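You operate a simulated robot arm through the tools that you are given. There is no shell and no other tool. Be economical: measure what you need, move in short steps, check, and stop when the job is done.

You are at the controls of a simulated two-armed robot. One attempt, no reset.

Task
Lay the calculator on the green chest and switch it on.
Fine: it is in the upper chest drawer, shut that again; hold it steady for the ON key. Where these are worked on the way, their far stop is far enough and under half their travel is too little: upper chest drawer.
Where things are to end (x, y in the base frame): calculator within 0.1 m of [0.89, -0.03].

It is judged by the outcome, as a careful person would: the job done as asked, and still so three seconds after it is handed in. It fails if anything else is knocked over, pushed out of place, dropped, spilled or broken.

Robot
Two 7-joint arms with two-finger parallel grippers on one trunk, on a base that drives. Base frame: it is fixed to the floor where the robot stands at the start and does not move with it; the origin is under the middle of the robot, x ahead of it, y to its left, z up. Lengths are in m, angles in degrees, forces in N, time in s.
The left shoulder is at the start at [0.07, 0.163, 0.97], the right one opposite. With the tool pointing down near the work surface each hand reaches from about 0.34 to 0.86 m from the robot's upright axis, wherever it stands, measured 20 degrees to its own side. Places, roughly: calculator key [0.9, 0, 0.6]; top of the green chest [0.9, 0, 0.7]; upper chest drawer [0.9, 0, 0.6]. Payload 3.43 kg a hand.
The TCP of each hand is the grasp point between the finger pads, 0.034 m short of the fingertips. In the tool frame z runs along the fingers and y along their closing line. The gripper opens to 0.128 m. The fingers are 0.024 m wide and 0.012 m thick; the gripper's body (0.048 by 0.13 m) begins 0.096 m behind the TCP.
Orientation is that of the tool frame in the base frame, as a unit quaternion [w, x, y, z]. With the fingers straight down and closing along the base's y, the tool's x points along the base's -x, its y along +y and its z along -z.

Tools
- The arms move only by the tool servo_tool. It takes "left_commands", "right_commands" or both (then of equal length, played together; a hand with none holds still); each is a list of rows, each a list of 7 numbers: the shift along the tool's x, y, z in mm, then the turn, a rotation vector about the tool's x, y, z in degrees, then the opening, from 0 (shut) to 1 (fully open). In form: [[x, y, z, ax, ay, az, hand], ...]. A call has 1 to 8 rows; each row shifts and turns the commanded pose from where the row before left it, along the tool's axes as they then stand. Rows are played at 5 a second. More than 0.05 m and 8.6 degrees between two rows, or a gripper value outside its range, and nothing of the call is played. Where a pose cannot be reached the arm comes as near as it can. A force on the tool above 90 N (or 10 N above the force at the start of the call, whichever is more), or a blocked arm, ends the call early, and 0.2 s more pass. Each finger travels about 0.153 m/s and halts on what it meets, pressing with about 29 N; the grip force reading is that of the motor and also rises with nothing between the fingers. The clock runs only during rows and for 0.2 s after the last one: add rows that do not move to give the fingers time. The reply holds the time, the measured pose of the TCP, the force on the tool along the base axes, the opening and the grip force, in the units named above and with some noise, with the torque about the TCP (base axes, N m) and any sound that the robot's microphone picked up.
- Cameras (640 x 400 px; columns grow to the right, rows downward): "scene" is now at [0.136, 0.0072, 1.1922]; the picture's right is [0.05, -1.00, 0.00], its down [-0.61, -0.03, -0.79] and it looks along [0.79, 0.04, -0.61] (base axes); focal length 277 px, centre (320, 200). "left" rides on the left gripper at [0.076, 0.011, -0.16] in its tool frame; the picture's right is [-0.15, 0.99, 0.00], its down [-0.88, -0.13, -0.46] and it looks along [-0.45, -0.07, 0.89] (tool axes); focal length 234 px, centre (320, 200). "right" rides on the right gripper at [0.076, -0.011, -0.16] in its tool frame; the picture's right is [0.15, 0.99, 0.00], its down [-0.88, 0.13, -0.46] and it looks along [-0.45, 0.07, 0.89] (tool axes); focal length 234 px, centre (320, 200). There is no depth. A picture from a camera that has moved, and an enlarged one, comes with that camera's place and axes in the base frame and with its lens.
- grab_frame(camera): a new picture of that camera. The clock stands still meanwhile.
- slide_trunk(by): slides the trunk up (or, below 0, down) by that many m; the arms and the scene camera ride with it, the base frame stays. It gives what a move gives, with no picture.
- steer(legs): drives the robot by 1 to 6 legs, each [ahead, left, turn to the left] in m, m and degrees, along the robot's own axes; the way and the turn of a leg run together, so that a leg with both is an arc; at most 1.5 m and 180 degrees a leg. The arms and the cameras ride along, it lands a little off, and it stops where it bumps. It gives what a move gives.
- pan_tilt(pan, tilt): turns the head with the scene camera to pan (to the left, within 86 degrees either way) and tilt (down, from -29 to 69), counted from straight ahead of the robot. It gives what a move gives.
- zoom(camera, box): a new picture of the part [left, top, right, bottom] of that camera's present view, enlarged. The clock stands still meanwhile.
- finish_job(): hands the job in; it is judged then, once.

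Go step by step. Nothing tells you exact positions but the pictures and the camera data: compare them with the known pose of the tool, close in by small moves and look again before you grip or let go. The budget is 120 turns and 100 pictures, counting those below and the enlarged ones. Unless the task says otherwise, let go and move clear before handing in, and close with one line.

The tools are called after "Request:" as a command line: name --argument value ..., lists and objects as JSON in quotes. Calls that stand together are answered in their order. servo_tool: Moves the arms, as the interface text tells. Its arguments: {"type":"object","properties":{"left_commands":{"type":"array"},"right_commands":{"type":"array"}},"required":[]} The other tools are called the same way: slide_trunk (by) slides the trunk up or down; steer (legs) drives the base; pan_tilt (pan, tilt) turns the head that bears the scene camera; grab_frame (camera) takes a picture; zoom (camera, box) takes an enlarged picture of a part of a camera's view; finish_job () hands the job in.

At the start:

```text
t: 0.0
left_tcp_pos: [0.6384, 0.2372, 0.9511]
left_tool_rot: [0.0, 0.001, 1.0, 0.0]
left_ft_force: [0.3, 0.3, 0.3]
left_wrist_torque: [-0.02, -0.01, 0.0]
left_width: 0.1283
left_grip_force: 0.2
right_tcp_pos: [0.5841, -0.2055, 1.0223]
right_tool_rot: [0.001, 0.0, 1.0, 0.001]
right_ft_force: [0.0, -0.1, -0.5]
right_wrist_torque: [0.01, 0.0, -0.02]
right_width: 0.1279
right_grip_force: 0.0
trunk travel left (down, up): [-0.45, 0.49]
robot x, y, heading: [0.0006, -0.0001, 0.1]
head pan, tilt: [3.0, 37.4]
```

scene: 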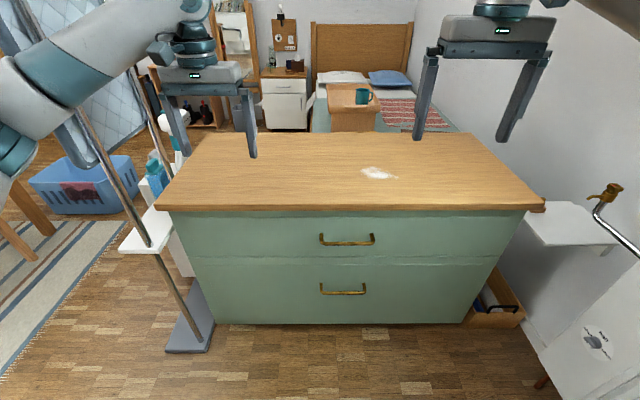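
right: 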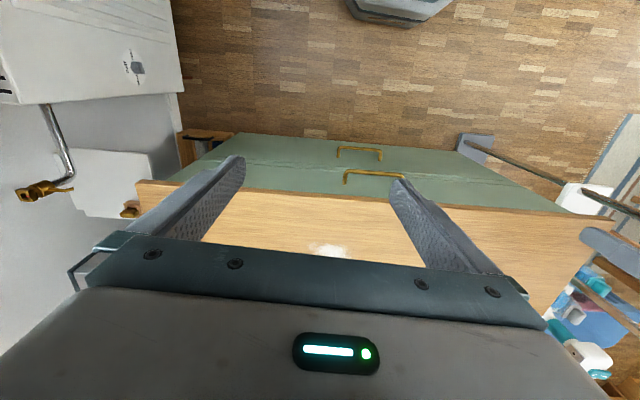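
left: 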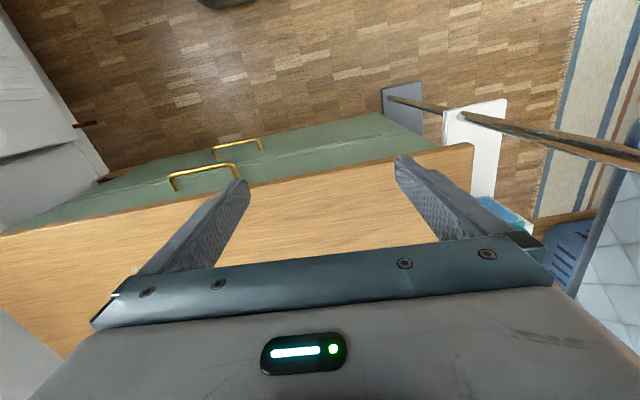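

I see the green chest about 0.74 m ahead, with the upper drawer's brass handle near [0.71, -0.04, 0.60]. I'll look closer at the handle and the top first.

Request:
zoom --camera "scene" --box '[240, 140, 460, 278]'

Request:
zoom --camera "right" --box '[260, 120, 460, 245]'

```text
2.90 times, centred on (350, 209) of scene
camera zoom: at [0.136, 0.0072, 1.1922], right [0.05, -1.0, 0.0], down [-0.61, -0.03, -0.79], along [0.79, 0.04, -0.61], focal length 802 px, centre (233, 174)
```

zoom: 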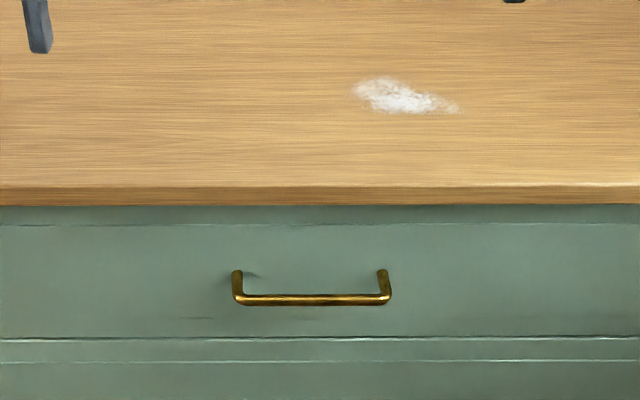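

```text
3.20 times, centred on (360, 182) of right
camera zoom: at [0.5078, -0.2184, 1.1816], right [-0.15, 0.99, 0.0], down [0.88, 0.13, 0.46], along [0.45, 0.07, -0.89], focal length 749 px, centre (192, 256)
```

zoom: 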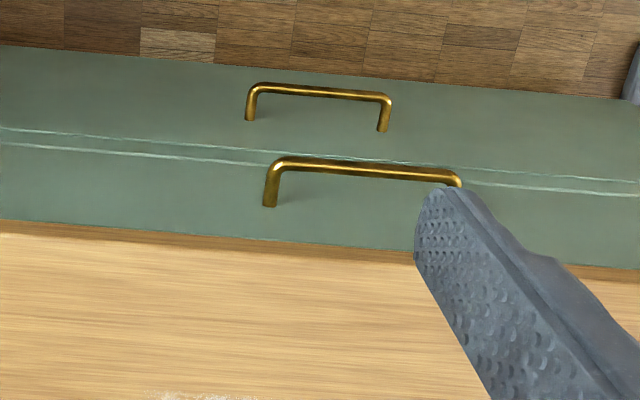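

The bar triangulates to about [0.698, -0.043, 0.607], standing 0.03 m off the drawer front, with the chest top at z ≈ 0.72. I'll turn the right hand so that it closes across the bar, rolling first and then tilting.

Request:
servo_tool --right_commands '[[0, 0, 0, 0, 0, 8.5, 1], [0, 0, 0, 0, 0, 8.5, 1], [0, 0, 0, 0, 0, 8.5, 1], [0, 0, 0, 0, 0, 8.5, 1], [0, 0, 0, 0, 0, 8.5, 1], [0, 0, 0, 0, 0, 8.5, 1], [0, 0, 0, 0, 0, 8.5, 1], [0, 0, 0, 0, 0, 8.5, 1]]'

Request:
servo_tool --right_commands '[[0, 0, 0, 0, 0, 8, 0.6], [0, 0, 0, 0, 0, 8, 0.5], [0, 0, 0, 0, 0, 6, 0.45], [0, 0, 0, -8, 0, 0, 0.45], [0, 0, 0, -8, 0, 0, 0.45], [0, 0, 0, -8, 0, 0, 0.45], [0, 0, 0, -8, 0, 0, 0.45], [0, 0, 0, -8, 0, 0, 0.45]]'

```text
t: 1.8
left_tcp_pos: [0.6383, 0.2383, 0.9505]
left_tool_rot: [0.001, 0.0, 1.0, 0.0]
left_ft_force: [0.0, 0.0, -0.6]
left_wrist_torque: [-0.02, 0.0, 0.0]
left_width: 0.128
left_grip_force: 0.1
right_tcp_pos: [0.5836, -0.2046, 1.0222]
right_tool_rot: [0.0, 0.561, 0.828, 0.0]
right_ft_force: [0.2, 0.7, -0.4]
right_wrist_torque: [-0.01, -0.03, 0.0]
right_width: 0.128
right_grip_force: 0.1
trunk travel left (down, up): [-0.45, 0.49]
robot x, y, heading: [0.0002, 0.0026, -0.0]
head pan, tilt: [3.0, 37.4]
```

```text
t: 3.6
left_tcp_pos: [0.6381, 0.2374, 0.9507]
left_tool_rot: [-0.001, 0.001, 1.0, 0.001]
left_ft_force: [-0.1, -0.6, -0.5]
left_wrist_torque: [0.04, 0.03, -0.01]
left_width: 0.1282
left_grip_force: 0.1
right_tcp_pos: [0.5834, -0.2064, 1.0223]
right_tool_rot: [0.242, 0.665, 0.664, 0.243]
right_ft_force: [-0.2, 0.5, 0.8]
right_wrist_torque: [0.0, 0.01, 0.01]
right_width: 0.0575
right_grip_force: 0.1
trunk travel left (down, up): [-0.45, 0.49]
robot x, y, heading: [0.0048, -0.0007, 0.0]
head pan, tilt: [3.0, 37.4]
```

The hand is turned as wanted. I'll bring it to about 8 cm short of the handle.

Request:
servo_tool --right_commands '[[19.5, -22.3, 37.1, 0, 0, 0, 0.45], [19.5, -22.3, 37.1, 0, 0, 0, 0.45], [19.5, -22.3, 37.1, 0, 0, 0, 0.45], [19.5, -22.3, 37.1, 0, 0, 0, 0.45], [19.5, -22.3, 37.1, 0, 0, 0, 0.45], [19.5, -22.3, 37.1, 0, 0, 0, 0.45], [19.5, -22.3, 37.1, 0, 0, 0, 0.45], [19.5, -22.3, 37.1, 0, 0, 0, 0.45]]'

Request:
grab_frame --camera "right"

Request:
grab_frame --camera "scene"

```text
t: 5.4
left_tcp_pos: [0.6385, 0.2369, 0.9495]
left_tool_rot: [0.0, 0.0, 1.0, 0.0]
left_ft_force: [-0.5, -0.1, 0.4]
left_wrist_torque: [0.0, 0.03, 0.01]
left_width: 0.128
left_grip_force: 0.1
right_tcp_pos: [0.6366, -0.0513, 0.6794]
right_tool_rot: [0.242, 0.665, 0.665, 0.241]
right_ft_force: [-0.4, 0.2, -0.9]
right_wrist_torque: [0.0, -0.01, 0.04]
right_width: 0.0576
right_grip_force: 0.0
trunk travel left (down, up): [-0.45, 0.49]
robot x, y, heading: [0.001, -0.0008, 0.2]
head pan, tilt: [3.0, 37.4]
```

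```text
94 pictures are left
camera right: at [0.5255, 0.0238, 0.7956], right [0.76, 0.15, 0.64], down [-0.19, -0.88, 0.43], along [0.62, -0.45, -0.64], focal length 234 px, centre (320, 200)
```

right: 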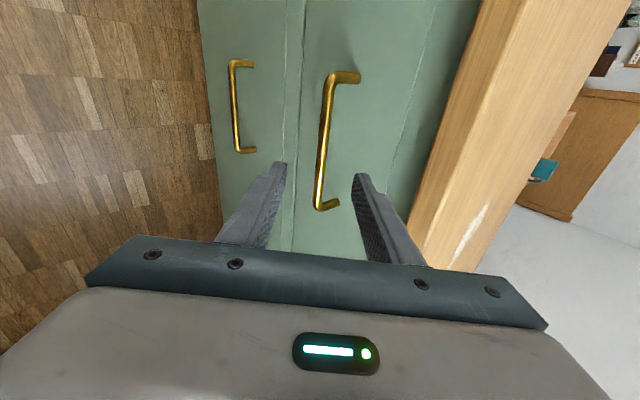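

```text
93 pictures are left
camera scene: at [0.1366, 0.0076, 1.1922], right [0.05, -1.0, 0.0], down [-0.61, -0.03, -0.79], along [0.79, 0.04, -0.61], focal length 277 px, centre (320, 200)
```

scene: 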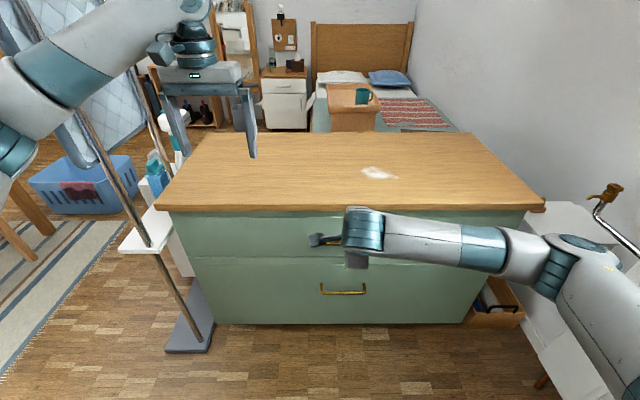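

The bar runs between the fingers as expected. I'll narrow the opening and go in part way.

Request:
servo_tool --right_commands '[[0, -1, 20, 0, 0, 0, 0.3], [0, -1, 20, 0, 0, 0, 0.22], [0, 0, 10, 0, 0, 0, 0.22]]'

Request:
grab_frame --camera "right"

```text
t: 6.2
left_tcp_pos: [0.6377, 0.2377, 0.9508]
left_tool_rot: [0.001, 0.001, 1.0, 0.0]
left_ft_force: [0.2, -0.2, 0.3]
left_wrist_torque: [0.02, 0.01, 0.01]
left_width: 0.1282
left_grip_force: 0.1
right_tcp_pos: [0.6689, -0.0518, 0.6407]
right_tool_rot: [0.242, 0.665, 0.665, 0.241]
right_ft_force: [-0.3, 0.5, -0.3]
right_wrist_torque: [-0.02, -0.03, 0.03]
right_width: 0.0283
right_grip_force: 0.0
trunk travel left (down, up): [-0.45, 0.49]
robot x, y, heading: [-0.0002, -0.0002, -0.0]
head pan, tilt: [3.0, 37.4]
```

```text
92 pictures are left
camera right: at [0.5571, 0.0237, 0.7552], right [0.76, 0.15, 0.64], down [-0.19, -0.88, 0.43], along [0.62, -0.45, -0.64], focal length 234 px, centre (320, 200)
```

right: 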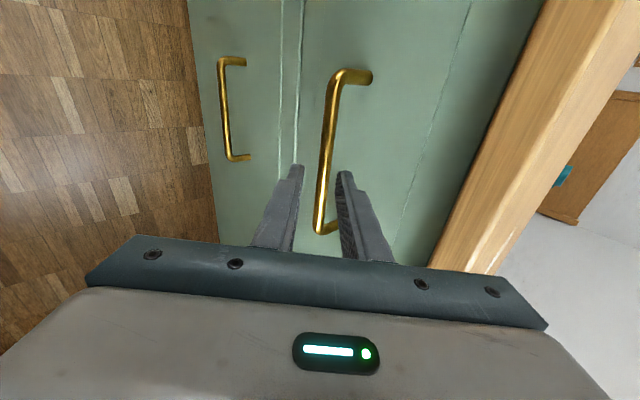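

The bar is between the fingertips, a touch toward the upper finger. I'll advance and close on it.

Request:
servo_tool --right_commands '[[0, 1, 14, 0, 0, 0, 0.22], [0, 1, 11, 0, 0, 0, 0.22], [0, 0, 0, 0, 0, 0, 0.0], [0, 0, 0, 0, 0, 0, 0.0], [0, 0, 0, 0, 0, 0, 0.0]]'

Request:
grab_frame --camera "right"

```text
t: 7.4
left_tcp_pos: [0.6373, 0.2371, 0.951]
left_tool_rot: [0.0, 0.0, 1.0, 0.0]
left_ft_force: [-0.2, 0.0, 0.4]
left_wrist_torque: [0.0, 0.0, -0.01]
left_width: 0.1279
left_grip_force: 0.0
right_tcp_pos: [0.6857, -0.0509, 0.6241]
right_tool_rot: [0.242, 0.664, 0.665, 0.242]
right_ft_force: [2.8, -3.3, 9.3]
right_wrist_torque: [-0.93, -0.21, 0.73]
right_width: 0.0124
right_grip_force: 45.0
trunk travel left (down, up): [-0.45, 0.49]
robot x, y, heading: [0.0004, 0.0026, -0.0]
head pan, tilt: [3.0, 37.4]
```

```text
91 pictures are left
camera right: at [0.5746, 0.0244, 0.7389], right [0.76, 0.15, 0.64], down [-0.19, -0.88, 0.43], along [0.62, -0.45, -0.64], focal length 234 px, centre (320, 200)
```

right: 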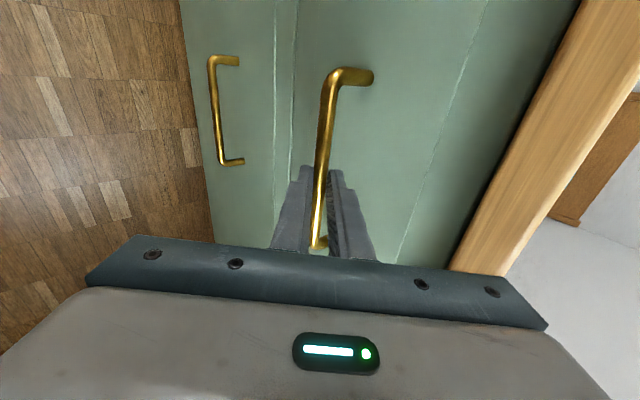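

I have the bar. I'll pull the drawer straight toward the robot in short steps.

Request:
servo_tool --right_commands '[[0, -15.3, -12.9, 0, 0, 0, 0], [0, -15.3, -12.9, 0, 0, 0, 0], [0, -15.3, -12.9, 0, 0, 0, 0], [0, -15.3, -12.9, 0, 0, 0, 0], [0, -15.3, -12.9, 0, 0, 0, 0]]'

Request:
grab_frame --camera "scene"

```text
t: 8.6
left_tcp_pos: [0.6363, 0.234, 0.9527]
left_tool_rot: [0.001, 0.001, 1.0, 0.001]
left_ft_force: [-0.9, -0.1, -0.3]
left_wrist_torque: [-0.03, -0.02, -0.01]
left_width: 0.1277
left_grip_force: 0.1
right_tcp_pos: [0.5847, -0.0559, 0.624]
right_tool_rot: [0.245, 0.666, 0.663, 0.241]
right_ft_force: [1.7, -35.6, 24.2]
right_wrist_torque: [-1.2, -0.41, 0.35]
right_width: 0.0126
right_grip_force: 44.8
trunk travel left (down, up): [-0.45, 0.49]
robot x, y, heading: [-0.0038, 0.0002, 0.1]
head pan, tilt: [3.0, 37.4]
```

```text
90 pictures are left
camera scene: at [0.1334, 0.0041, 1.1927], right [0.05, -1.0, 0.0], down [-0.6, -0.03, -0.8], along [0.8, 0.04, -0.6], focal length 277 px, centre (320, 200)
```

scene: 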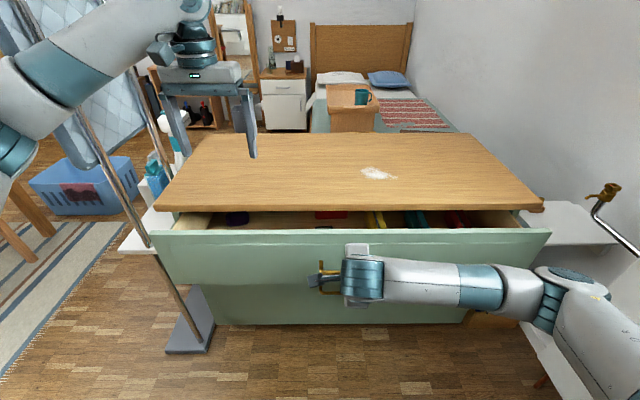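

The drawer is coming out, about 0.10 m so far. I'll keep pulling and ease a little sideways force.

Request:
servo_tool --right_commands '[[-2, -15.3, -12.9, 0, 0, 0, 0], [-1, -15.3, -12.9, 0, 0, 0, 0], [-1, -15.3, -12.9, 0, 0, 0, 0], [0, -15.3, -12.9, 0, 0, 0, 0], [0, -15.3, -12.9, 0, 0, 0, 0]]'

Request:
grab_frame --camera "scene"

```text
t: 9.8
left_tcp_pos: [0.6374, 0.2358, 0.9512]
left_tool_rot: [0.0, 0.0, 1.0, 0.0]
left_ft_force: [-0.2, -0.4, -0.5]
left_wrist_torque: [0.02, 0.01, -0.02]
left_width: 0.1282
left_grip_force: 0.0
right_tcp_pos: [0.4838, -0.0579, 0.6239]
right_tool_rot: [0.242, 0.666, 0.664, 0.239]
right_ft_force: [-0.3, -36.2, 10.1]
right_wrist_torque: [-0.82, -0.11, 0.69]
right_width: 0.0125
right_grip_force: 44.9
trunk travel left (down, up): [-0.45, 0.49]
robot x, y, heading: [0.0038, -0.0041, 0.1]
head pan, tilt: [3.0, 37.4]
```

```text
89 pictures are left
camera scene: at [0.135, 0.0045, 1.1921], right [0.05, -1.0, 0.0], down [-0.61, -0.03, -0.8], along [0.79, 0.04, -0.61], focal length 277 px, centre (320, 200)
```

scene: 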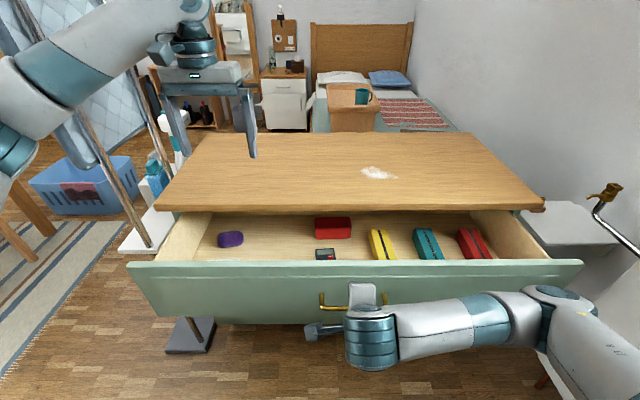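

I can see the calculator near the front of the drawer, with staplers or erasers beside it. I'll pull on toward the far stop.

Request:
servo_tool --right_commands '[[-1, -15.3, -12.9, 0, 0, 0, 0], [-1, -15.3, -12.9, 0, 0, 0, 0], [0, -15.3, -12.9, 0, 0, 0, 0], [0, -15.3, -12.9, 0, 0, 0, 0]]'

Request:
grab_frame --camera "scene"

```text
t: 10.8
left_tcp_pos: [0.6376, 0.2347, 0.9511]
left_tool_rot: [0.0, 0.0, 1.0, 0.001]
left_ft_force: [-1.6, -0.7, 0.0]
left_wrist_torque: [-0.03, 0.03, -0.01]
left_width: 0.1279
left_grip_force: 0.0
right_tcp_pos: [0.4088, -0.0571, 0.622]
right_tool_rot: [0.244, 0.665, 0.664, 0.241]
right_ft_force: [1.5, -38.4, 10.4]
right_wrist_torque: [-1.59, -0.22, 0.12]
right_width: 0.0124
right_grip_force: 45.1
right hand out of reach, approached as far as the arm can: row 4
trunk travel left (down, up): [-0.45, 0.49]
robot x, y, heading: [0.0001, 0.004, -0.2]
head pan, tilt: [3.0, 37.4]
```

```text
88 pictures are left
camera scene: at [0.1354, 0.0048, 1.1924], right [0.05, -1.0, 0.0], down [-0.61, -0.03, -0.8], along [0.79, 0.04, -0.61], focal length 277 px, centre (320, 200)
```

scene: 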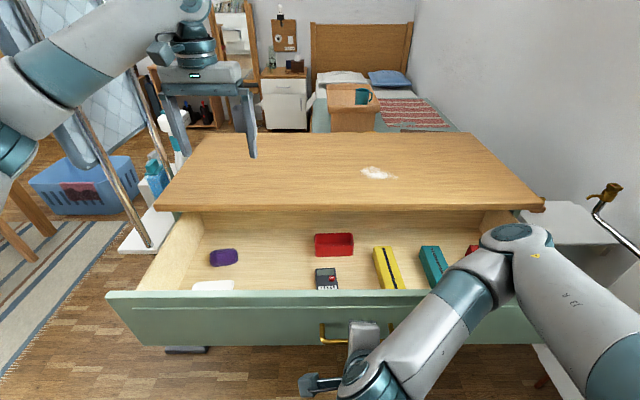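

The drawer is out about 0.28 m and the arm has reached its limit. I'll look closely at the calculator before deciding how to go on.

Request:
zoom --camera "scene" --box '[260, 210, 400, 298]'

Request:
grab_frame --camera "left"

```text
4.55 times, centred on (330, 254) of scene
camera zoom: at [0.1354, 0.0048, 1.1924], right [0.05, -1.0, 0.0], down [-0.61, -0.03, -0.8], along [0.79, 0.04, -0.61], focal length 1257 px, centre (274, -46)
```

zoom: 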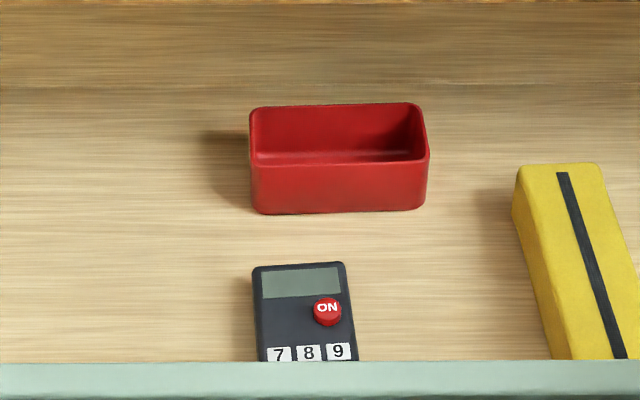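

```text
86 pictures are left
camera left: at [0.5604, 0.2456, 1.1112], right [0.15, 0.99, 0.0], down [0.88, -0.13, 0.46], along [0.45, -0.07, -0.89], focal length 234 px, centre (320, 200)
```

left: 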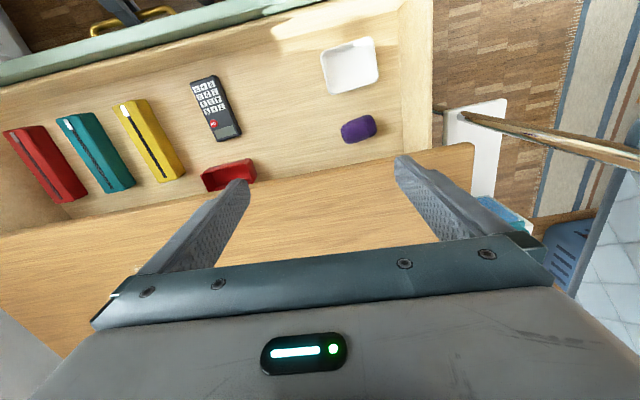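

The calculator lies at about [0.582, 0.007], 0.12 m long and turned about 7° to the left, top at z ≈ 0.555, well exposed. The right hand will keep the drawer open while I bring the left hand above the calculator.

Request:
servo_tool --left_commands '[[8, -28.75, 20, 0, 0, 0, 1], [8, -28.75, 20, 0, 0, 0, 1], [8, -28.75, 20, 0, 0, 0, 1], [8, -28.75, 25, 0, 0, 0, 1], [8, -28.75, 30, 0, 0, 0, 1], [8, -28.75, 30, 0, 0, 0, 0.9], [8, -28.75, 30, 0, 0, 0, 0.85], [8, -28.75, 30, 0, 0, -6.7, 0.8]]'

Request:
grab_frame --camera "left"

Request:
grab_frame --camera "scene"

```text
t: 12.6
left_tcp_pos: [0.574, 0.0063, 0.7447]
left_tool_rot: [0.0, -0.059, 0.998, 0.001]
left_ft_force: [0.3, 0.5, -0.3]
left_wrist_torque: [0.0, -0.03, -0.03]
left_width: 0.1023
left_grip_force: 0.0
right_tcp_pos: [0.4102, -0.0544, 0.6223]
right_tool_rot: [0.243, 0.666, 0.663, 0.241]
right_ft_force: [3.4, -37.8, 4.2]
right_wrist_torque: [-0.99, -0.13, 0.57]
right_width: 0.0124
right_grip_force: 45.0
trunk travel left (down, up): [-0.45, 0.49]
robot x, y, heading: [-0.0017, 0.0018, -0.1]
head pan, tilt: [3.0, 37.4]
```

```text
85 pictures are left
camera left: at [0.4959, 0.0085, 0.9055], right [0.03, 1.0, 0.0], down [0.89, -0.03, 0.46], along [0.46, -0.01, -0.89], focal length 234 px, centre (320, 200)
```

left: 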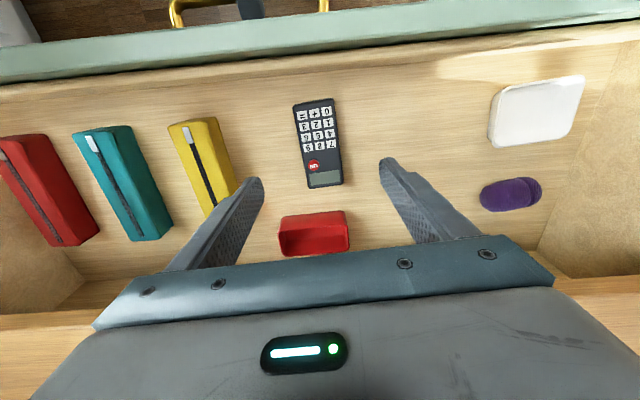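

```text
84 pictures are left
camera scene: at [0.1359, 0.0041, 1.1923], right [0.05, -1.0, 0.0], down [-0.61, -0.03, -0.79], along [0.79, 0.04, -0.61], focal length 277 px, centre (320, 200)
```

scene: 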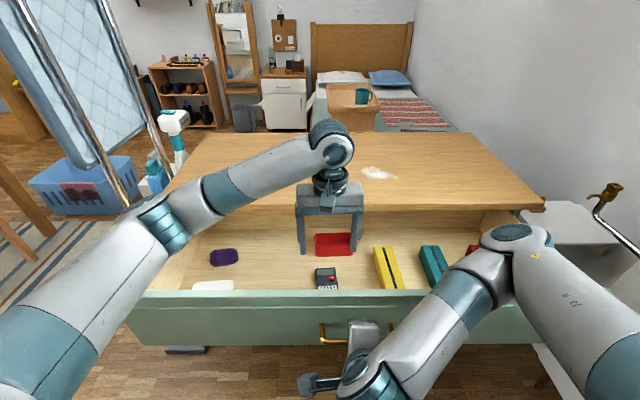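

The left hand is centred over the calculator and lined up with it. I'll open around it and go down, stopping just above the floor of the drawer.

Request:
servo_tool --left_commands '[[-4, -2, 40, 0, 0, 0, 0.8], [0, 0, 40, 0, 0, 0, 0.8], [0, 0, 40, 0, 0, 0, 0.8], [0, 0, 30, 0, 0, 0, 0.8], [0, 0, 12, 0, 0, 0, 0.8]]'

Request:
grab_frame --camera "left"

Request:
zoom --camera "scene" --box '[260, 210, 400, 298]'

```text
t: 13.7
left_tcp_pos: [0.5978, 0.0096, 0.6275]
left_tool_rot: [0.031, -0.063, 0.998, 0.003]
left_ft_force: [1.3, 1.4, 0.2]
left_wrist_torque: [0.05, 0.05, -0.03]
left_width: 0.1021
left_grip_force: 0.1
right_tcp_pos: [0.396, -0.0561, 0.6225]
right_tool_rot: [0.235, 0.662, 0.67, 0.238]
right_ft_force: [15.5, -1.4, 40.6]
right_wrist_torque: [-1.66, -0.82, 0.0]
right_width: 0.0125
right_grip_force: 44.9
trunk travel left (down, up): [-0.45, 0.49]
robot x, y, heading: [0.0009, 0.0017, 0.1]
head pan, tilt: [3.0, 37.4]
stopped in row 5 (right hand): the force on the tool passed its limit (the readings are from after the stop); the commanded pose is now the measured one
```

```text
83 pictures are left
camera left: at [0.5093, 0.0088, 0.7822], right [0.02, 1.0, 0.01], down [0.86, -0.02, 0.51], along [0.51, 0.0, -0.86], focal length 234 px, centre (320, 200)
```

left: 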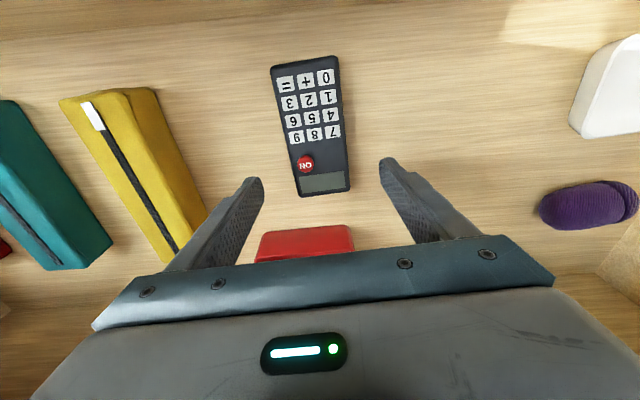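

```text
4.55 times, centred on (330, 254) of scene
camera zoom: at [0.1259, -0.0005, 1.196], right [0.05, -1.0, -0.01], down [-0.6, -0.03, -0.8], along [0.8, 0.05, -0.6], focal length 1257 px, centre (274, -46)
```

zoom: 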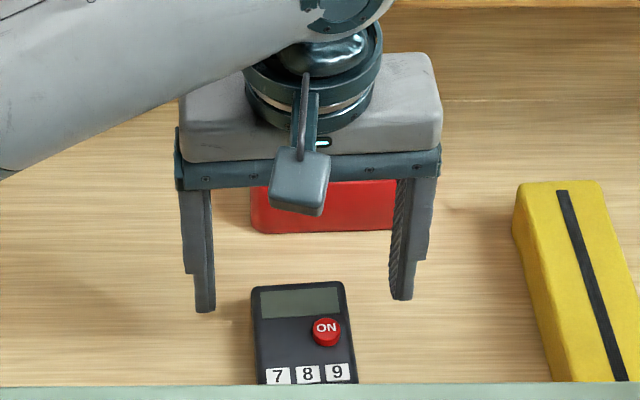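

The call stopped on the right hand's force and the robot has shifted a little, so some part of an arm is probably touching. I'll look before moving further.

Request:
grab_frame --camera "scene"

Request:
grab_frame --camera "right"

```text
81 pictures are left
camera scene: at [0.1259, -0.0005, 1.196], right [0.05, -1.0, -0.01], down [-0.6, -0.03, -0.8], along [0.8, 0.05, -0.6], focal length 277 px, centre (320, 200)
```

scene: 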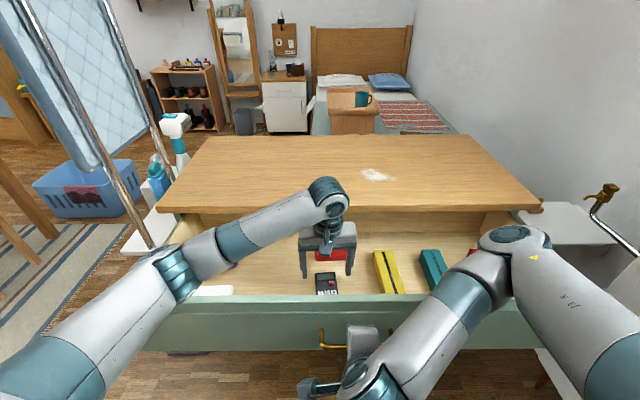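

```text
80 pictures are left
camera right: at [0.2857, 0.0174, 0.7389], right [0.77, 0.16, 0.62], down [-0.18, -0.88, 0.44], along [0.62, -0.44, -0.65], focal length 234 px, centre (320, 200)
```

right: 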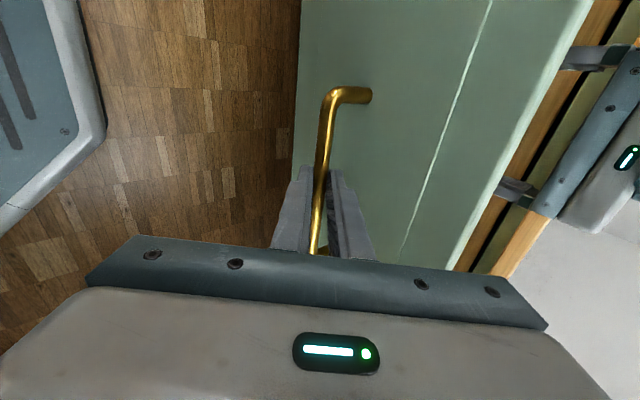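

The left elbow seems to be resting on the drawer's front edge because the trunk is low. I'll lift the left hand again, free the right hand from the handle, and then raise the trunk.

Request:
servo_tool --left_commands '[[0, 0, -30, 0, 0, 0, 0.8], [0, 0, -40, 0, 0, 0, 0.8], [0, 0, -40, 0, 0, 0, 0.8], [0, 0, -40, 0, 0, 0, 0.8]]'

Request:
servo_tool --right_commands '[[0, 0, 0, 0, 0, 0, 0.23], [0, 0, 0, 0, 0, 0, 0.23], [0, 0, -8, 0, 0, 0, 0.23], [0, 0, -8, 0, 0, 0, 0.23], [0, 0, -8, 0, 0, 0, 0.23]]'

Request:
grab_frame --camera "right"

```text
t: 14.7
left_tcp_pos: [0.5896, 0.0157, 0.7596]
left_tool_rot: [0.018, -0.063, 0.998, 0.002]
left_ft_force: [-0.1, 0.4, 0.1]
left_wrist_torque: [-0.01, -0.07, -0.01]
left_width: 0.1023
left_grip_force: 0.0
right_tcp_pos: [0.393, -0.0494, 0.6108]
right_tool_rot: [0.227, 0.661, 0.679, 0.224]
right_ft_force: [-3.2, 11.4, -3.6]
right_wrist_torque: [0.39, 0.04, 1.66]
right_width: 0.0115
right_grip_force: 44.5
trunk travel left (down, up): [-0.45, 0.49]
robot x, y, heading: [-0.0012, 0.0033, 0.1]
head pan, tilt: [3.0, 37.4]
```

```text
t: 15.9
left_tcp_pos: [0.59, 0.0151, 0.7618]
left_tool_rot: [0.02, -0.063, 0.998, 0.001]
left_ft_force: [0.5, -0.3, 0.1]
left_wrist_torque: [0.02, -0.01, 0.0]
left_width: 0.1027
left_grip_force: 0.1
right_tcp_pos: [0.3956, -0.0518, 0.6121]
right_tool_rot: [0.231, 0.662, 0.677, 0.226]
right_ft_force: [-0.2, -0.8, -0.5]
right_wrist_torque: [-0.05, 0.01, -0.03]
right_width: 0.0294
right_grip_force: 0.1
right hand out of reach, approached as far as the arm can: row 3, 4, 5
trunk travel left (down, up): [-0.45, 0.49]
robot x, y, heading: [0.002, 0.0013, 0.4]
head pan, tilt: [3.0, 37.4]
```

```text
79 pictures are left
camera right: at [0.2883, 0.0227, 0.7308], right [0.78, 0.17, 0.6], down [-0.16, -0.88, 0.45], along [0.6, -0.45, -0.66], focal length 234 px, centre (320, 200)
```

right: 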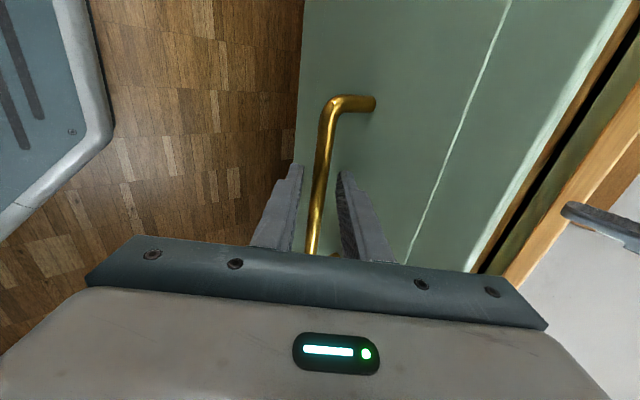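

The fingers are open around the bar, but the arm cannot draw further back. I'll swing the hand more upright around the bar so it can lift out upward.

Request:
servo_tool --right_commands '[[0, 1.8, 0, 7, 0, 0, 0.23], [0, 1.8, 0, 7, 0, 0, 0.23], [0, 0, -8, 0, 0, 0, 0.23], [0, 0, -8, 0, 0, 0, 0.23]]'

Request:
grab_frame --camera "right"

```text
t: 16.9
left_tcp_pos: [0.5899, 0.0147, 0.7609]
left_tool_rot: [0.019, -0.063, 0.998, 0.001]
left_ft_force: [0.7, 0.9, 0.5]
left_wrist_torque: [0.03, 0.0, 0.05]
left_width: 0.1025
left_grip_force: 0.1
right_tcp_pos: [0.3918, -0.0511, 0.6298]
right_tool_rot: [0.148, 0.684, 0.7, 0.142]
right_ft_force: [0.4, -0.4, 0.2]
right_wrist_torque: [-0.03, 0.04, 0.01]
right_width: 0.0294
right_grip_force: 0.1
trunk travel left (down, up): [-0.45, 0.49]
robot x, y, heading: [-0.0012, -0.0009, 0.3]
head pan, tilt: [3.0, 37.4]
```

```text
78 pictures are left
camera right: at [0.3164, 0.0241, 0.7703], right [0.9, 0.17, 0.4], down [-0.05, -0.88, 0.48], along [0.43, -0.45, -0.78], focal length 234 px, centre (320, 200)
```

right: 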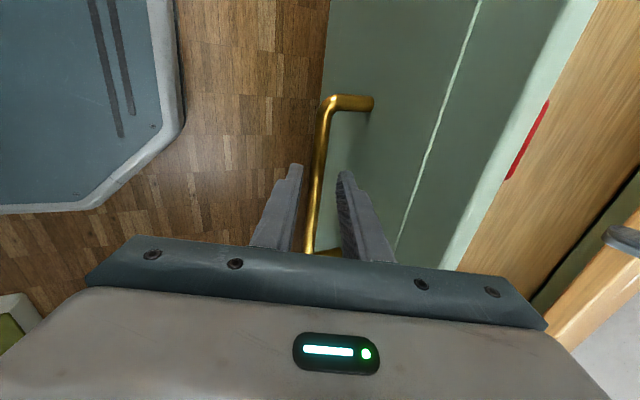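

That works, and the bar is nearly at the tips. I'll draw out along the fingers and lift well clear.

Request:
servo_tool --right_commands '[[0, -2, -8, 0, 0, 0, 0.23], [0, -1, -12, 0, 0, 0, 0.23], [0, 0, -20, 0, 0, 0, 0.23], [0, 0, -30, 0, 0, 0, 0.2], [0, 0, -40, 0, 0, 0, 0.0], [0, 0, -40, 0, 0, 0, 0.0]]'

Request:
grab_frame --camera "scene"

```text
t: 18.3
left_tcp_pos: [0.5895, 0.0142, 0.7616]
left_tool_rot: [0.02, -0.062, 0.998, 0.0]
left_ft_force: [-0.3, -0.9, 0.5]
left_wrist_torque: [-0.03, -0.01, -0.02]
left_width: 0.1024
left_grip_force: 0.0
right_tcp_pos: [0.3753, -0.0077, 0.7572]
right_tool_rot: [0.149, 0.686, 0.698, 0.14]
right_ft_force: [-0.7, 0.7, 0.2]
right_wrist_torque: [0.0, 0.0, -0.02]
right_width: 0.0
right_grip_force: 29.5
right hand out of reach, approached as far as the arm can: row 2, 3, 4, 5, 6
trunk travel left (down, up): [-0.45, 0.49]
robot x, y, heading: [-0.0024, 0.0027, 0.1]
head pan, tilt: [3.0, 37.4]
```

```text
77 pictures are left
camera scene: at [0.1352, 0.0094, 1.1922], right [0.05, -1.0, 0.0], down [-0.61, -0.03, -0.8], along [0.79, 0.04, -0.61], focal length 277 px, centre (320, 200)
```

scene: 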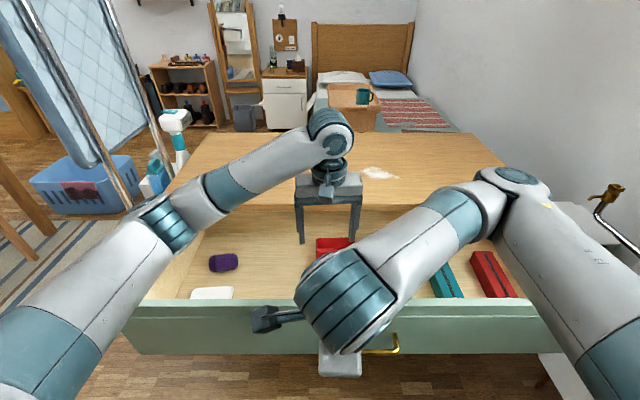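

The right hand is free of the handle. I'll move it off to the right and up, then raise the trunk by 0.2 m.

Request:
servo_tool --right_commands '[[-30, 10, -12, 0, 0, 0, 0], [-42, 18, -10, 0, 0, 0, 0], [-42, 18, -10, 0, 0, 0, 0], [-42, 18, -10, 0, 0, 0, 0], [-42, 18, -10, 0, 0, 0, 0], [-42, 18, -10, 0, 0, 0, 0]]'

Request:
slide_trunk --by 0.2

Request:
grab_frame --camera "scene"

Request:
grab_frame --camera "left"

```text
t: 19.7
left_tcp_pos: [0.5909, 0.0149, 0.7616]
left_tool_rot: [0.02, -0.063, 0.998, 0.001]
left_ft_force: [-0.2, 0.3, -0.1]
left_wrist_torque: [0.02, 0.01, -0.01]
left_width: 0.1025
left_grip_force: 0.0
right_tcp_pos: [0.4748, -0.2209, 0.8594]
right_tool_rot: [0.147, 0.685, 0.699, 0.143]
right_ft_force: [0.0, -0.8, 0.4]
right_wrist_torque: [0.03, -0.01, 0.0]
right_width: 0.0
right_grip_force: 29.0
right hand out of reach, approached as far as the arm can: row 1, 2, 3
trunk travel left (down, up): [-0.45, 0.49]
robot x, y, heading: [-0.0009, -0.0008, 0.0]
head pan, tilt: [3.0, 37.4]
```

```text
t: 21.9
left_tcp_pos: [0.5901, 0.0138, 0.9611]
left_tool_rot: [0.019, -0.062, 0.998, 0.001]
left_ft_force: [0.8, -0.1, 0.4]
left_wrist_torque: [-0.01, -0.04, 0.0]
left_width: 0.1023
left_grip_force: 0.0
right_tcp_pos: [0.4774, -0.2202, 1.0586]
right_tool_rot: [0.149, 0.685, 0.699, 0.142]
right_ft_force: [0.0, -0.7, 0.4]
right_wrist_torque: [0.01, -0.03, 0.0]
right_width: 0.0001
right_grip_force: 28.6
trunk travel left (down, up): [-0.65, 0.29]
robot x, y, heading: [0.0006, -0.0006, 0.1]
head pan, tilt: [3.0, 37.4]
```

```text
76 pictures are left
camera scene: at [0.136, 0.0087, 1.3921], right [0.05, -1.0, 0.0], down [-0.61, -0.03, -0.79], along [0.79, 0.04, -0.61], focal length 277 px, centre (320, 200)
```

scene: 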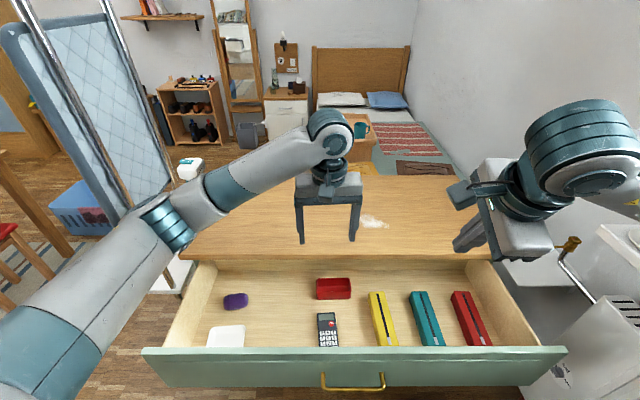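

```text
75 pictures are left
camera left: at [0.5062, 0.015, 1.1176], right [0.02, 1.0, 0.01], down [0.87, -0.02, 0.49], along [0.49, -0.01, -0.87], focal length 234 px, centre (320, 200)
```

left: 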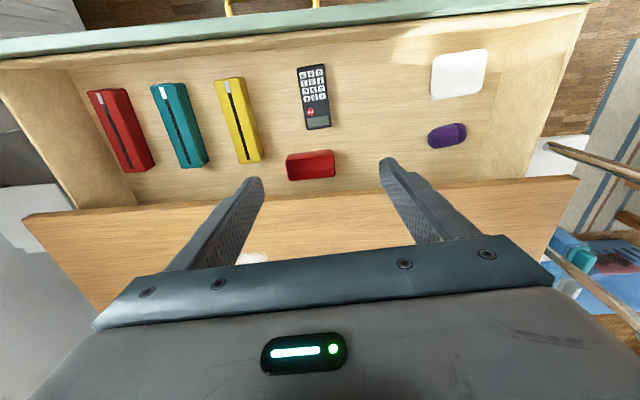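

The whole drawer is in view now, with the calculator at about [0.566, 0.004]. I'll straighten the left hand and descend to just above it.

Request:
servo_tool --left_commands '[[33, -7, 10, 0, 2.2, 0, 0.8], [0, 0, 45, 0, 0, 0, 0.8], [0, 0, 45, 0, 0, 0, 0.8], [0, 0, 45, 0, 0, 0, 0.8], [0, 0, 45, 0, 0, 0, 0.8], [0, 0, 45, 0, 0, 0, 0.8], [0, 0, 45, 0, 0, 0, 0.8], [0, 0, 40, 0, 0, 0, 0.8]]'

Request:
grab_frame --camera "left"

Request:
grab_frame --camera "scene"

```text
t: 23.7
left_tcp_pos: [0.5597, 0.0016, 0.6393]
left_tool_rot: [0.001, -0.064, 0.998, 0.001]
left_ft_force: [-0.1, 0.7, 0.6]
left_wrist_torque: [0.01, -0.02, 0.0]
left_width: 0.1022
left_grip_force: 0.0
right_tcp_pos: [0.476, -0.2211, 1.0602]
right_tool_rot: [0.149, 0.685, 0.699, 0.142]
right_ft_force: [0.2, -0.2, -0.3]
right_wrist_torque: [0.02, -0.02, -0.02]
right_width: 0.0001
right_grip_force: 29.1
trunk travel left (down, up): [-0.65, 0.29]
robot x, y, heading: [-0.0011, 0.002, 0.1]
head pan, tilt: [3.0, 37.4]
```

```text
74 pictures are left
camera left: at [0.4821, 0.0037, 0.7993], right [0.02, 1.0, 0.0], down [0.89, -0.02, 0.46], along [0.46, -0.01, -0.89], focal length 234 px, centre (320, 200)
```

left: 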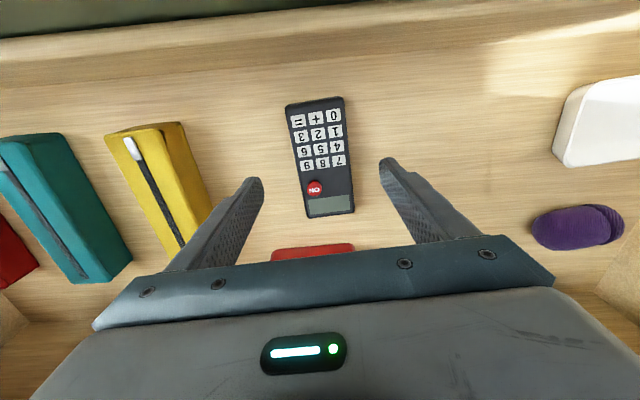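

```text
73 pictures are left
camera scene: at [0.1358, 0.0087, 1.3923], right [0.05, -1.0, 0.0], down [-0.61, -0.03, -0.79], along [0.79, 0.04, -0.61], focal length 277 px, centre (320, 200)
```

scene: 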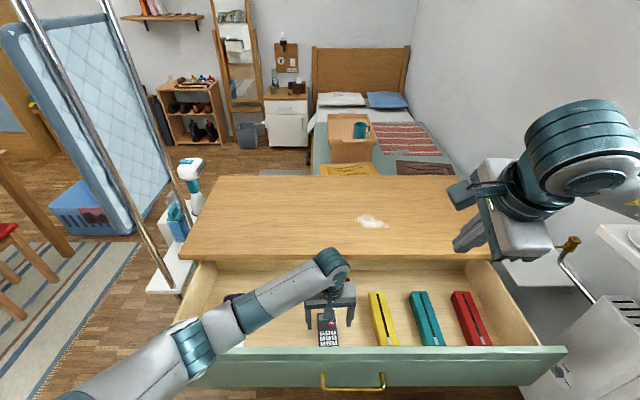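

It's well lined up. I'll go down the rest of the way in small steps.

Request:
servo_tool --left_commands '[[0, 3, 20, 0, 0, 0, 0.7], [0, 0, 20, 0, 0, 0, 0.65], [0, 0, 15, 0, 0, 0, 0.65], [0, 0, 6, 0, 0, 0, 0.65]]'

Request:
grab_frame --camera "left"

Request:
zoom --camera "scene" --box '[270, 250, 430, 350]'

```text
t: 24.7
left_tcp_pos: [0.5577, 0.0083, 0.5805]
left_tool_rot: [0.001, -0.063, 0.998, 0.0]
left_ft_force: [0.1, -0.4, -0.4]
left_wrist_torque: [-0.01, 0.01, 0.03]
left_width: 0.083
left_grip_force: 0.1
right_tcp_pos: [0.476, -0.2214, 1.0592]
right_tool_rot: [0.148, 0.685, 0.699, 0.143]
right_ft_force: [-0.3, 0.4, 0.2]
right_wrist_torque: [0.01, -0.02, 0.01]
right_width: 0.0
right_grip_force: 29.0
trunk travel left (down, up): [-0.65, 0.29]
robot x, y, heading: [-0.0022, 0.0059, 0.0]
head pan, tilt: [3.0, 37.4]
```

```text
72 pictures are left
camera left: at [0.4801, 0.0082, 0.7398], right [0.02, 1.0, 0.0], down [0.89, -0.02, 0.46], along [0.46, -0.01, -0.89], focal length 234 px, centre (320, 200)
```

left: 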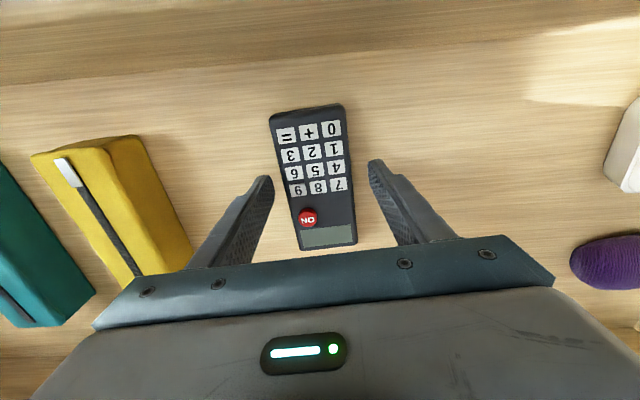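

```text
4.00 times, centred on (350, 300) of scene
camera zoom: at [0.1357, 0.0088, 1.3922], right [0.05, -1.0, 0.0], down [-0.61, -0.03, -0.79], along [0.79, 0.04, -0.61], focal length 1106 px, centre (200, -200)
```

zoom: 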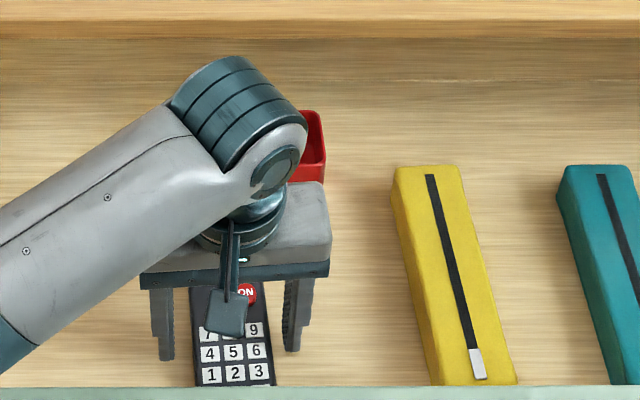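

The calculator is centred between the fingers. I'll lower the last few millimetres and close.

Request:
servo_tool --left_commands '[[0, -1, 6, 0, 0, 0, 0.65], [0, 0, 0, 0, 0, 0, 0.3], [0, 0, 0, 0, 0, 0, 0], [0, 0, 0, 0, 0, 0, 0]]'

Request:
grab_frame --camera "left"

```text
t: 25.7
left_tcp_pos: [0.5591, 0.006, 0.5733]
left_tool_rot: [0.0, -0.062, 0.998, -0.001]
left_ft_force: [-0.2, -1.0, 0.8]
left_wrist_torque: [0.04, 0.05, 0.02]
left_width: 0.0594
left_grip_force: 28.6
right_tcp_pos: [0.4762, -0.221, 1.0593]
right_tool_rot: [0.148, 0.685, 0.699, 0.141]
right_ft_force: [-0.4, -0.5, -0.3]
right_wrist_torque: [0.02, -0.01, -0.01]
right_width: 0.0
right_grip_force: 29.0
trunk travel left (down, up): [-0.65, 0.29]
robot x, y, heading: [-0.0007, -0.0027, -0.0]
head pan, tilt: [3.0, 37.4]
```

```text
70 pictures are left
camera left: at [0.4806, 0.0068, 0.7332], right [0.02, 1.0, 0.0], down [0.89, -0.02, 0.46], along [0.46, -0.01, -0.89], focal length 234 px, centre (320, 200)
```

left: 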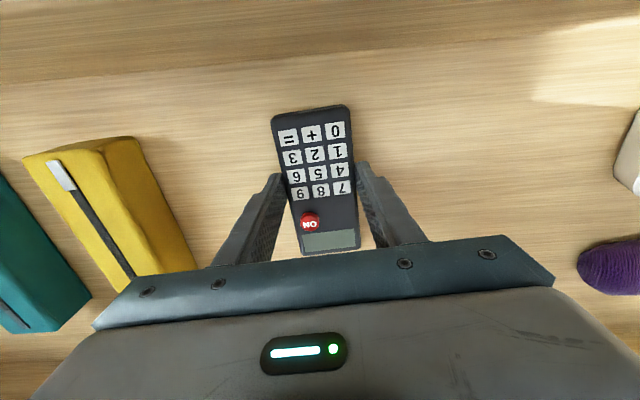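

It's gripped at 0.059 m. I'll lift it straight up and check that it hangs steady.

Request:
servo_tool --left_commands '[[0, 0, -20, 0, 0, 0, 0], [0, 0, -40, 0, 0, 0, 0], [0, 0, -45, 0, 0, 0, 0], [0, 0, -45, 0, 0, 0, 0], [0, 0, -45, 0, 0, 0, 0], [0, 0, -45, 0, 0, 0, 0], [0, 0, -45, 0, 0, 0, 0]]'

Request:
grab_frame --camera "left"

Request:
grab_frame --camera "scene"

```text
t: 27.3
left_tcp_pos: [0.558, 0.0058, 0.8565]
left_tool_rot: [0.001, -0.062, 0.998, 0.0]
left_ft_force: [1.1, -0.3, -1.2]
left_wrist_torque: [0.01, 0.01, 0.0]
left_width: 0.0596
left_grip_force: 29.2
right_tcp_pos: [0.4749, -0.2204, 1.0595]
right_tool_rot: [0.148, 0.685, 0.699, 0.142]
right_ft_force: [-0.6, -0.1, 0.2]
right_wrist_torque: [-0.04, -0.01, 0.0]
right_width: 0.0
right_grip_force: 29.7
trunk travel left (down, up): [-0.65, 0.29]
robot x, y, heading: [-0.0029, 0.0019, -0.1]
head pan, tilt: [3.0, 37.4]
```

```text
69 pictures are left
camera left: at [0.4801, 0.0064, 1.016], right [0.02, 1.0, 0.0], down [0.89, -0.02, 0.46], along [0.46, -0.01, -0.89], focal length 234 px, centre (320, 200)
```

left: 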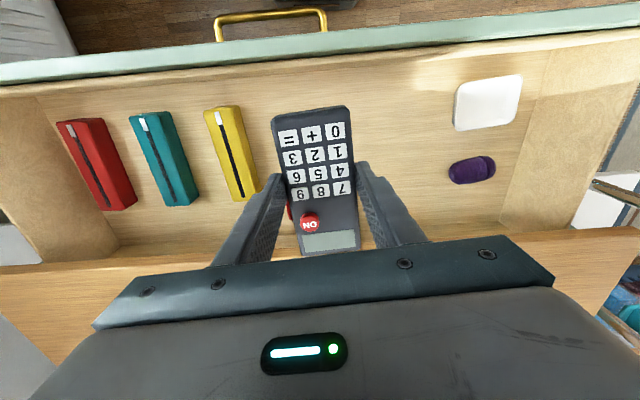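

```text
68 pictures are left
camera scene: at [0.1356, 0.0088, 1.3921], right [0.05, -1.0, 0.0], down [-0.61, -0.03, -0.79], along [0.79, 0.04, -0.61], focal length 277 px, centre (320, 200)
```

scene: 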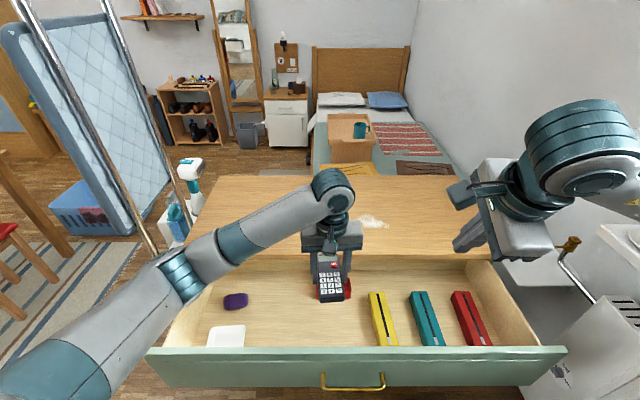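

The calculator hangs steady. I'll drive back 0.15 m so the right hand can come in front of the drawer, and set the right hand at a 45° tilt.

Request:
steer --legs '[[-0.15, 0, 0]]'

Request:
servo_tool --right_commands '[[0, 0, 0, -7, 0, 0, 0], [0, 0, 0, -7, 0, 0, 0], [0, 0, 0, -7, 0, 0, 0]]'

Request:
grab_frame --camera "scene"

```text
t: 28.6
left_tcp_pos: [0.4109, 0.0057, 0.8561]
left_tool_rot: [0.001, -0.063, 0.998, -0.001]
left_ft_force: [-0.2, -0.5, -1.2]
left_wrist_torque: [0.0, 0.0, 0.01]
left_width: 0.0592
left_grip_force: 29.1
right_tcp_pos: [0.3286, -0.2214, 1.0585]
right_tool_rot: [0.148, 0.685, 0.699, 0.142]
right_ft_force: [-0.1, -0.4, -0.3]
right_wrist_torque: [0.0, 0.01, 0.01]
right_width: 0.0
right_grip_force: 29.2
trunk travel left (down, up): [-0.65, 0.29]
robot x, y, heading: [-0.1468, 0.0004, 0.1]
head pan, tilt: [3.0, 37.4]
```

```text
t: 29.4
left_tcp_pos: [0.4107, 0.0047, 0.8555]
left_tool_rot: [0.001, -0.062, 0.998, 0.0]
left_ft_force: [0.3, 0.4, -2.1]
left_wrist_torque: [0.03, 0.04, -0.01]
left_width: 0.0595
left_grip_force: 28.9
right_tcp_pos: [0.3914, -0.2173, 1.0767]
right_tool_rot: [0.271, 0.646, 0.662, 0.267]
right_ft_force: [-0.6, 0.8, 0.5]
right_wrist_torque: [0.0, -0.01, 0.0]
right_width: 0.0
right_grip_force: 29.2
right hand out of reach, approached as far as the arm can: row 1, 2, 3
trunk travel left (down, up): [-0.65, 0.29]
robot x, y, heading: [-0.1488, 0.0023, -0.0]
head pan, tilt: [3.0, 37.4]
```

```text
67 pictures are left
camera scene: at [-0.0118, 0.0082, 1.3922], right [0.05, -1.0, 0.0], down [-0.61, -0.03, -0.79], along [0.79, 0.04, -0.61], focal length 277 px, centre (320, 200)
```

scene: 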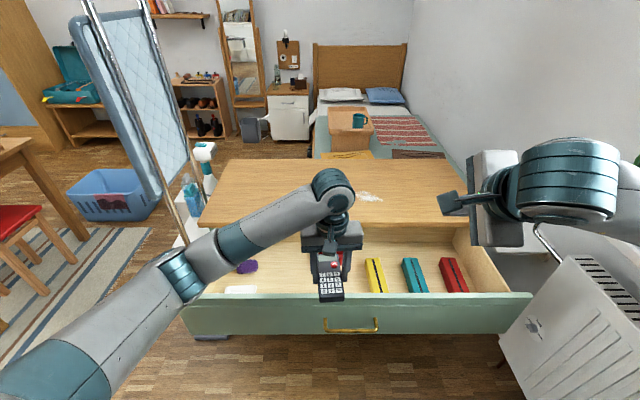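

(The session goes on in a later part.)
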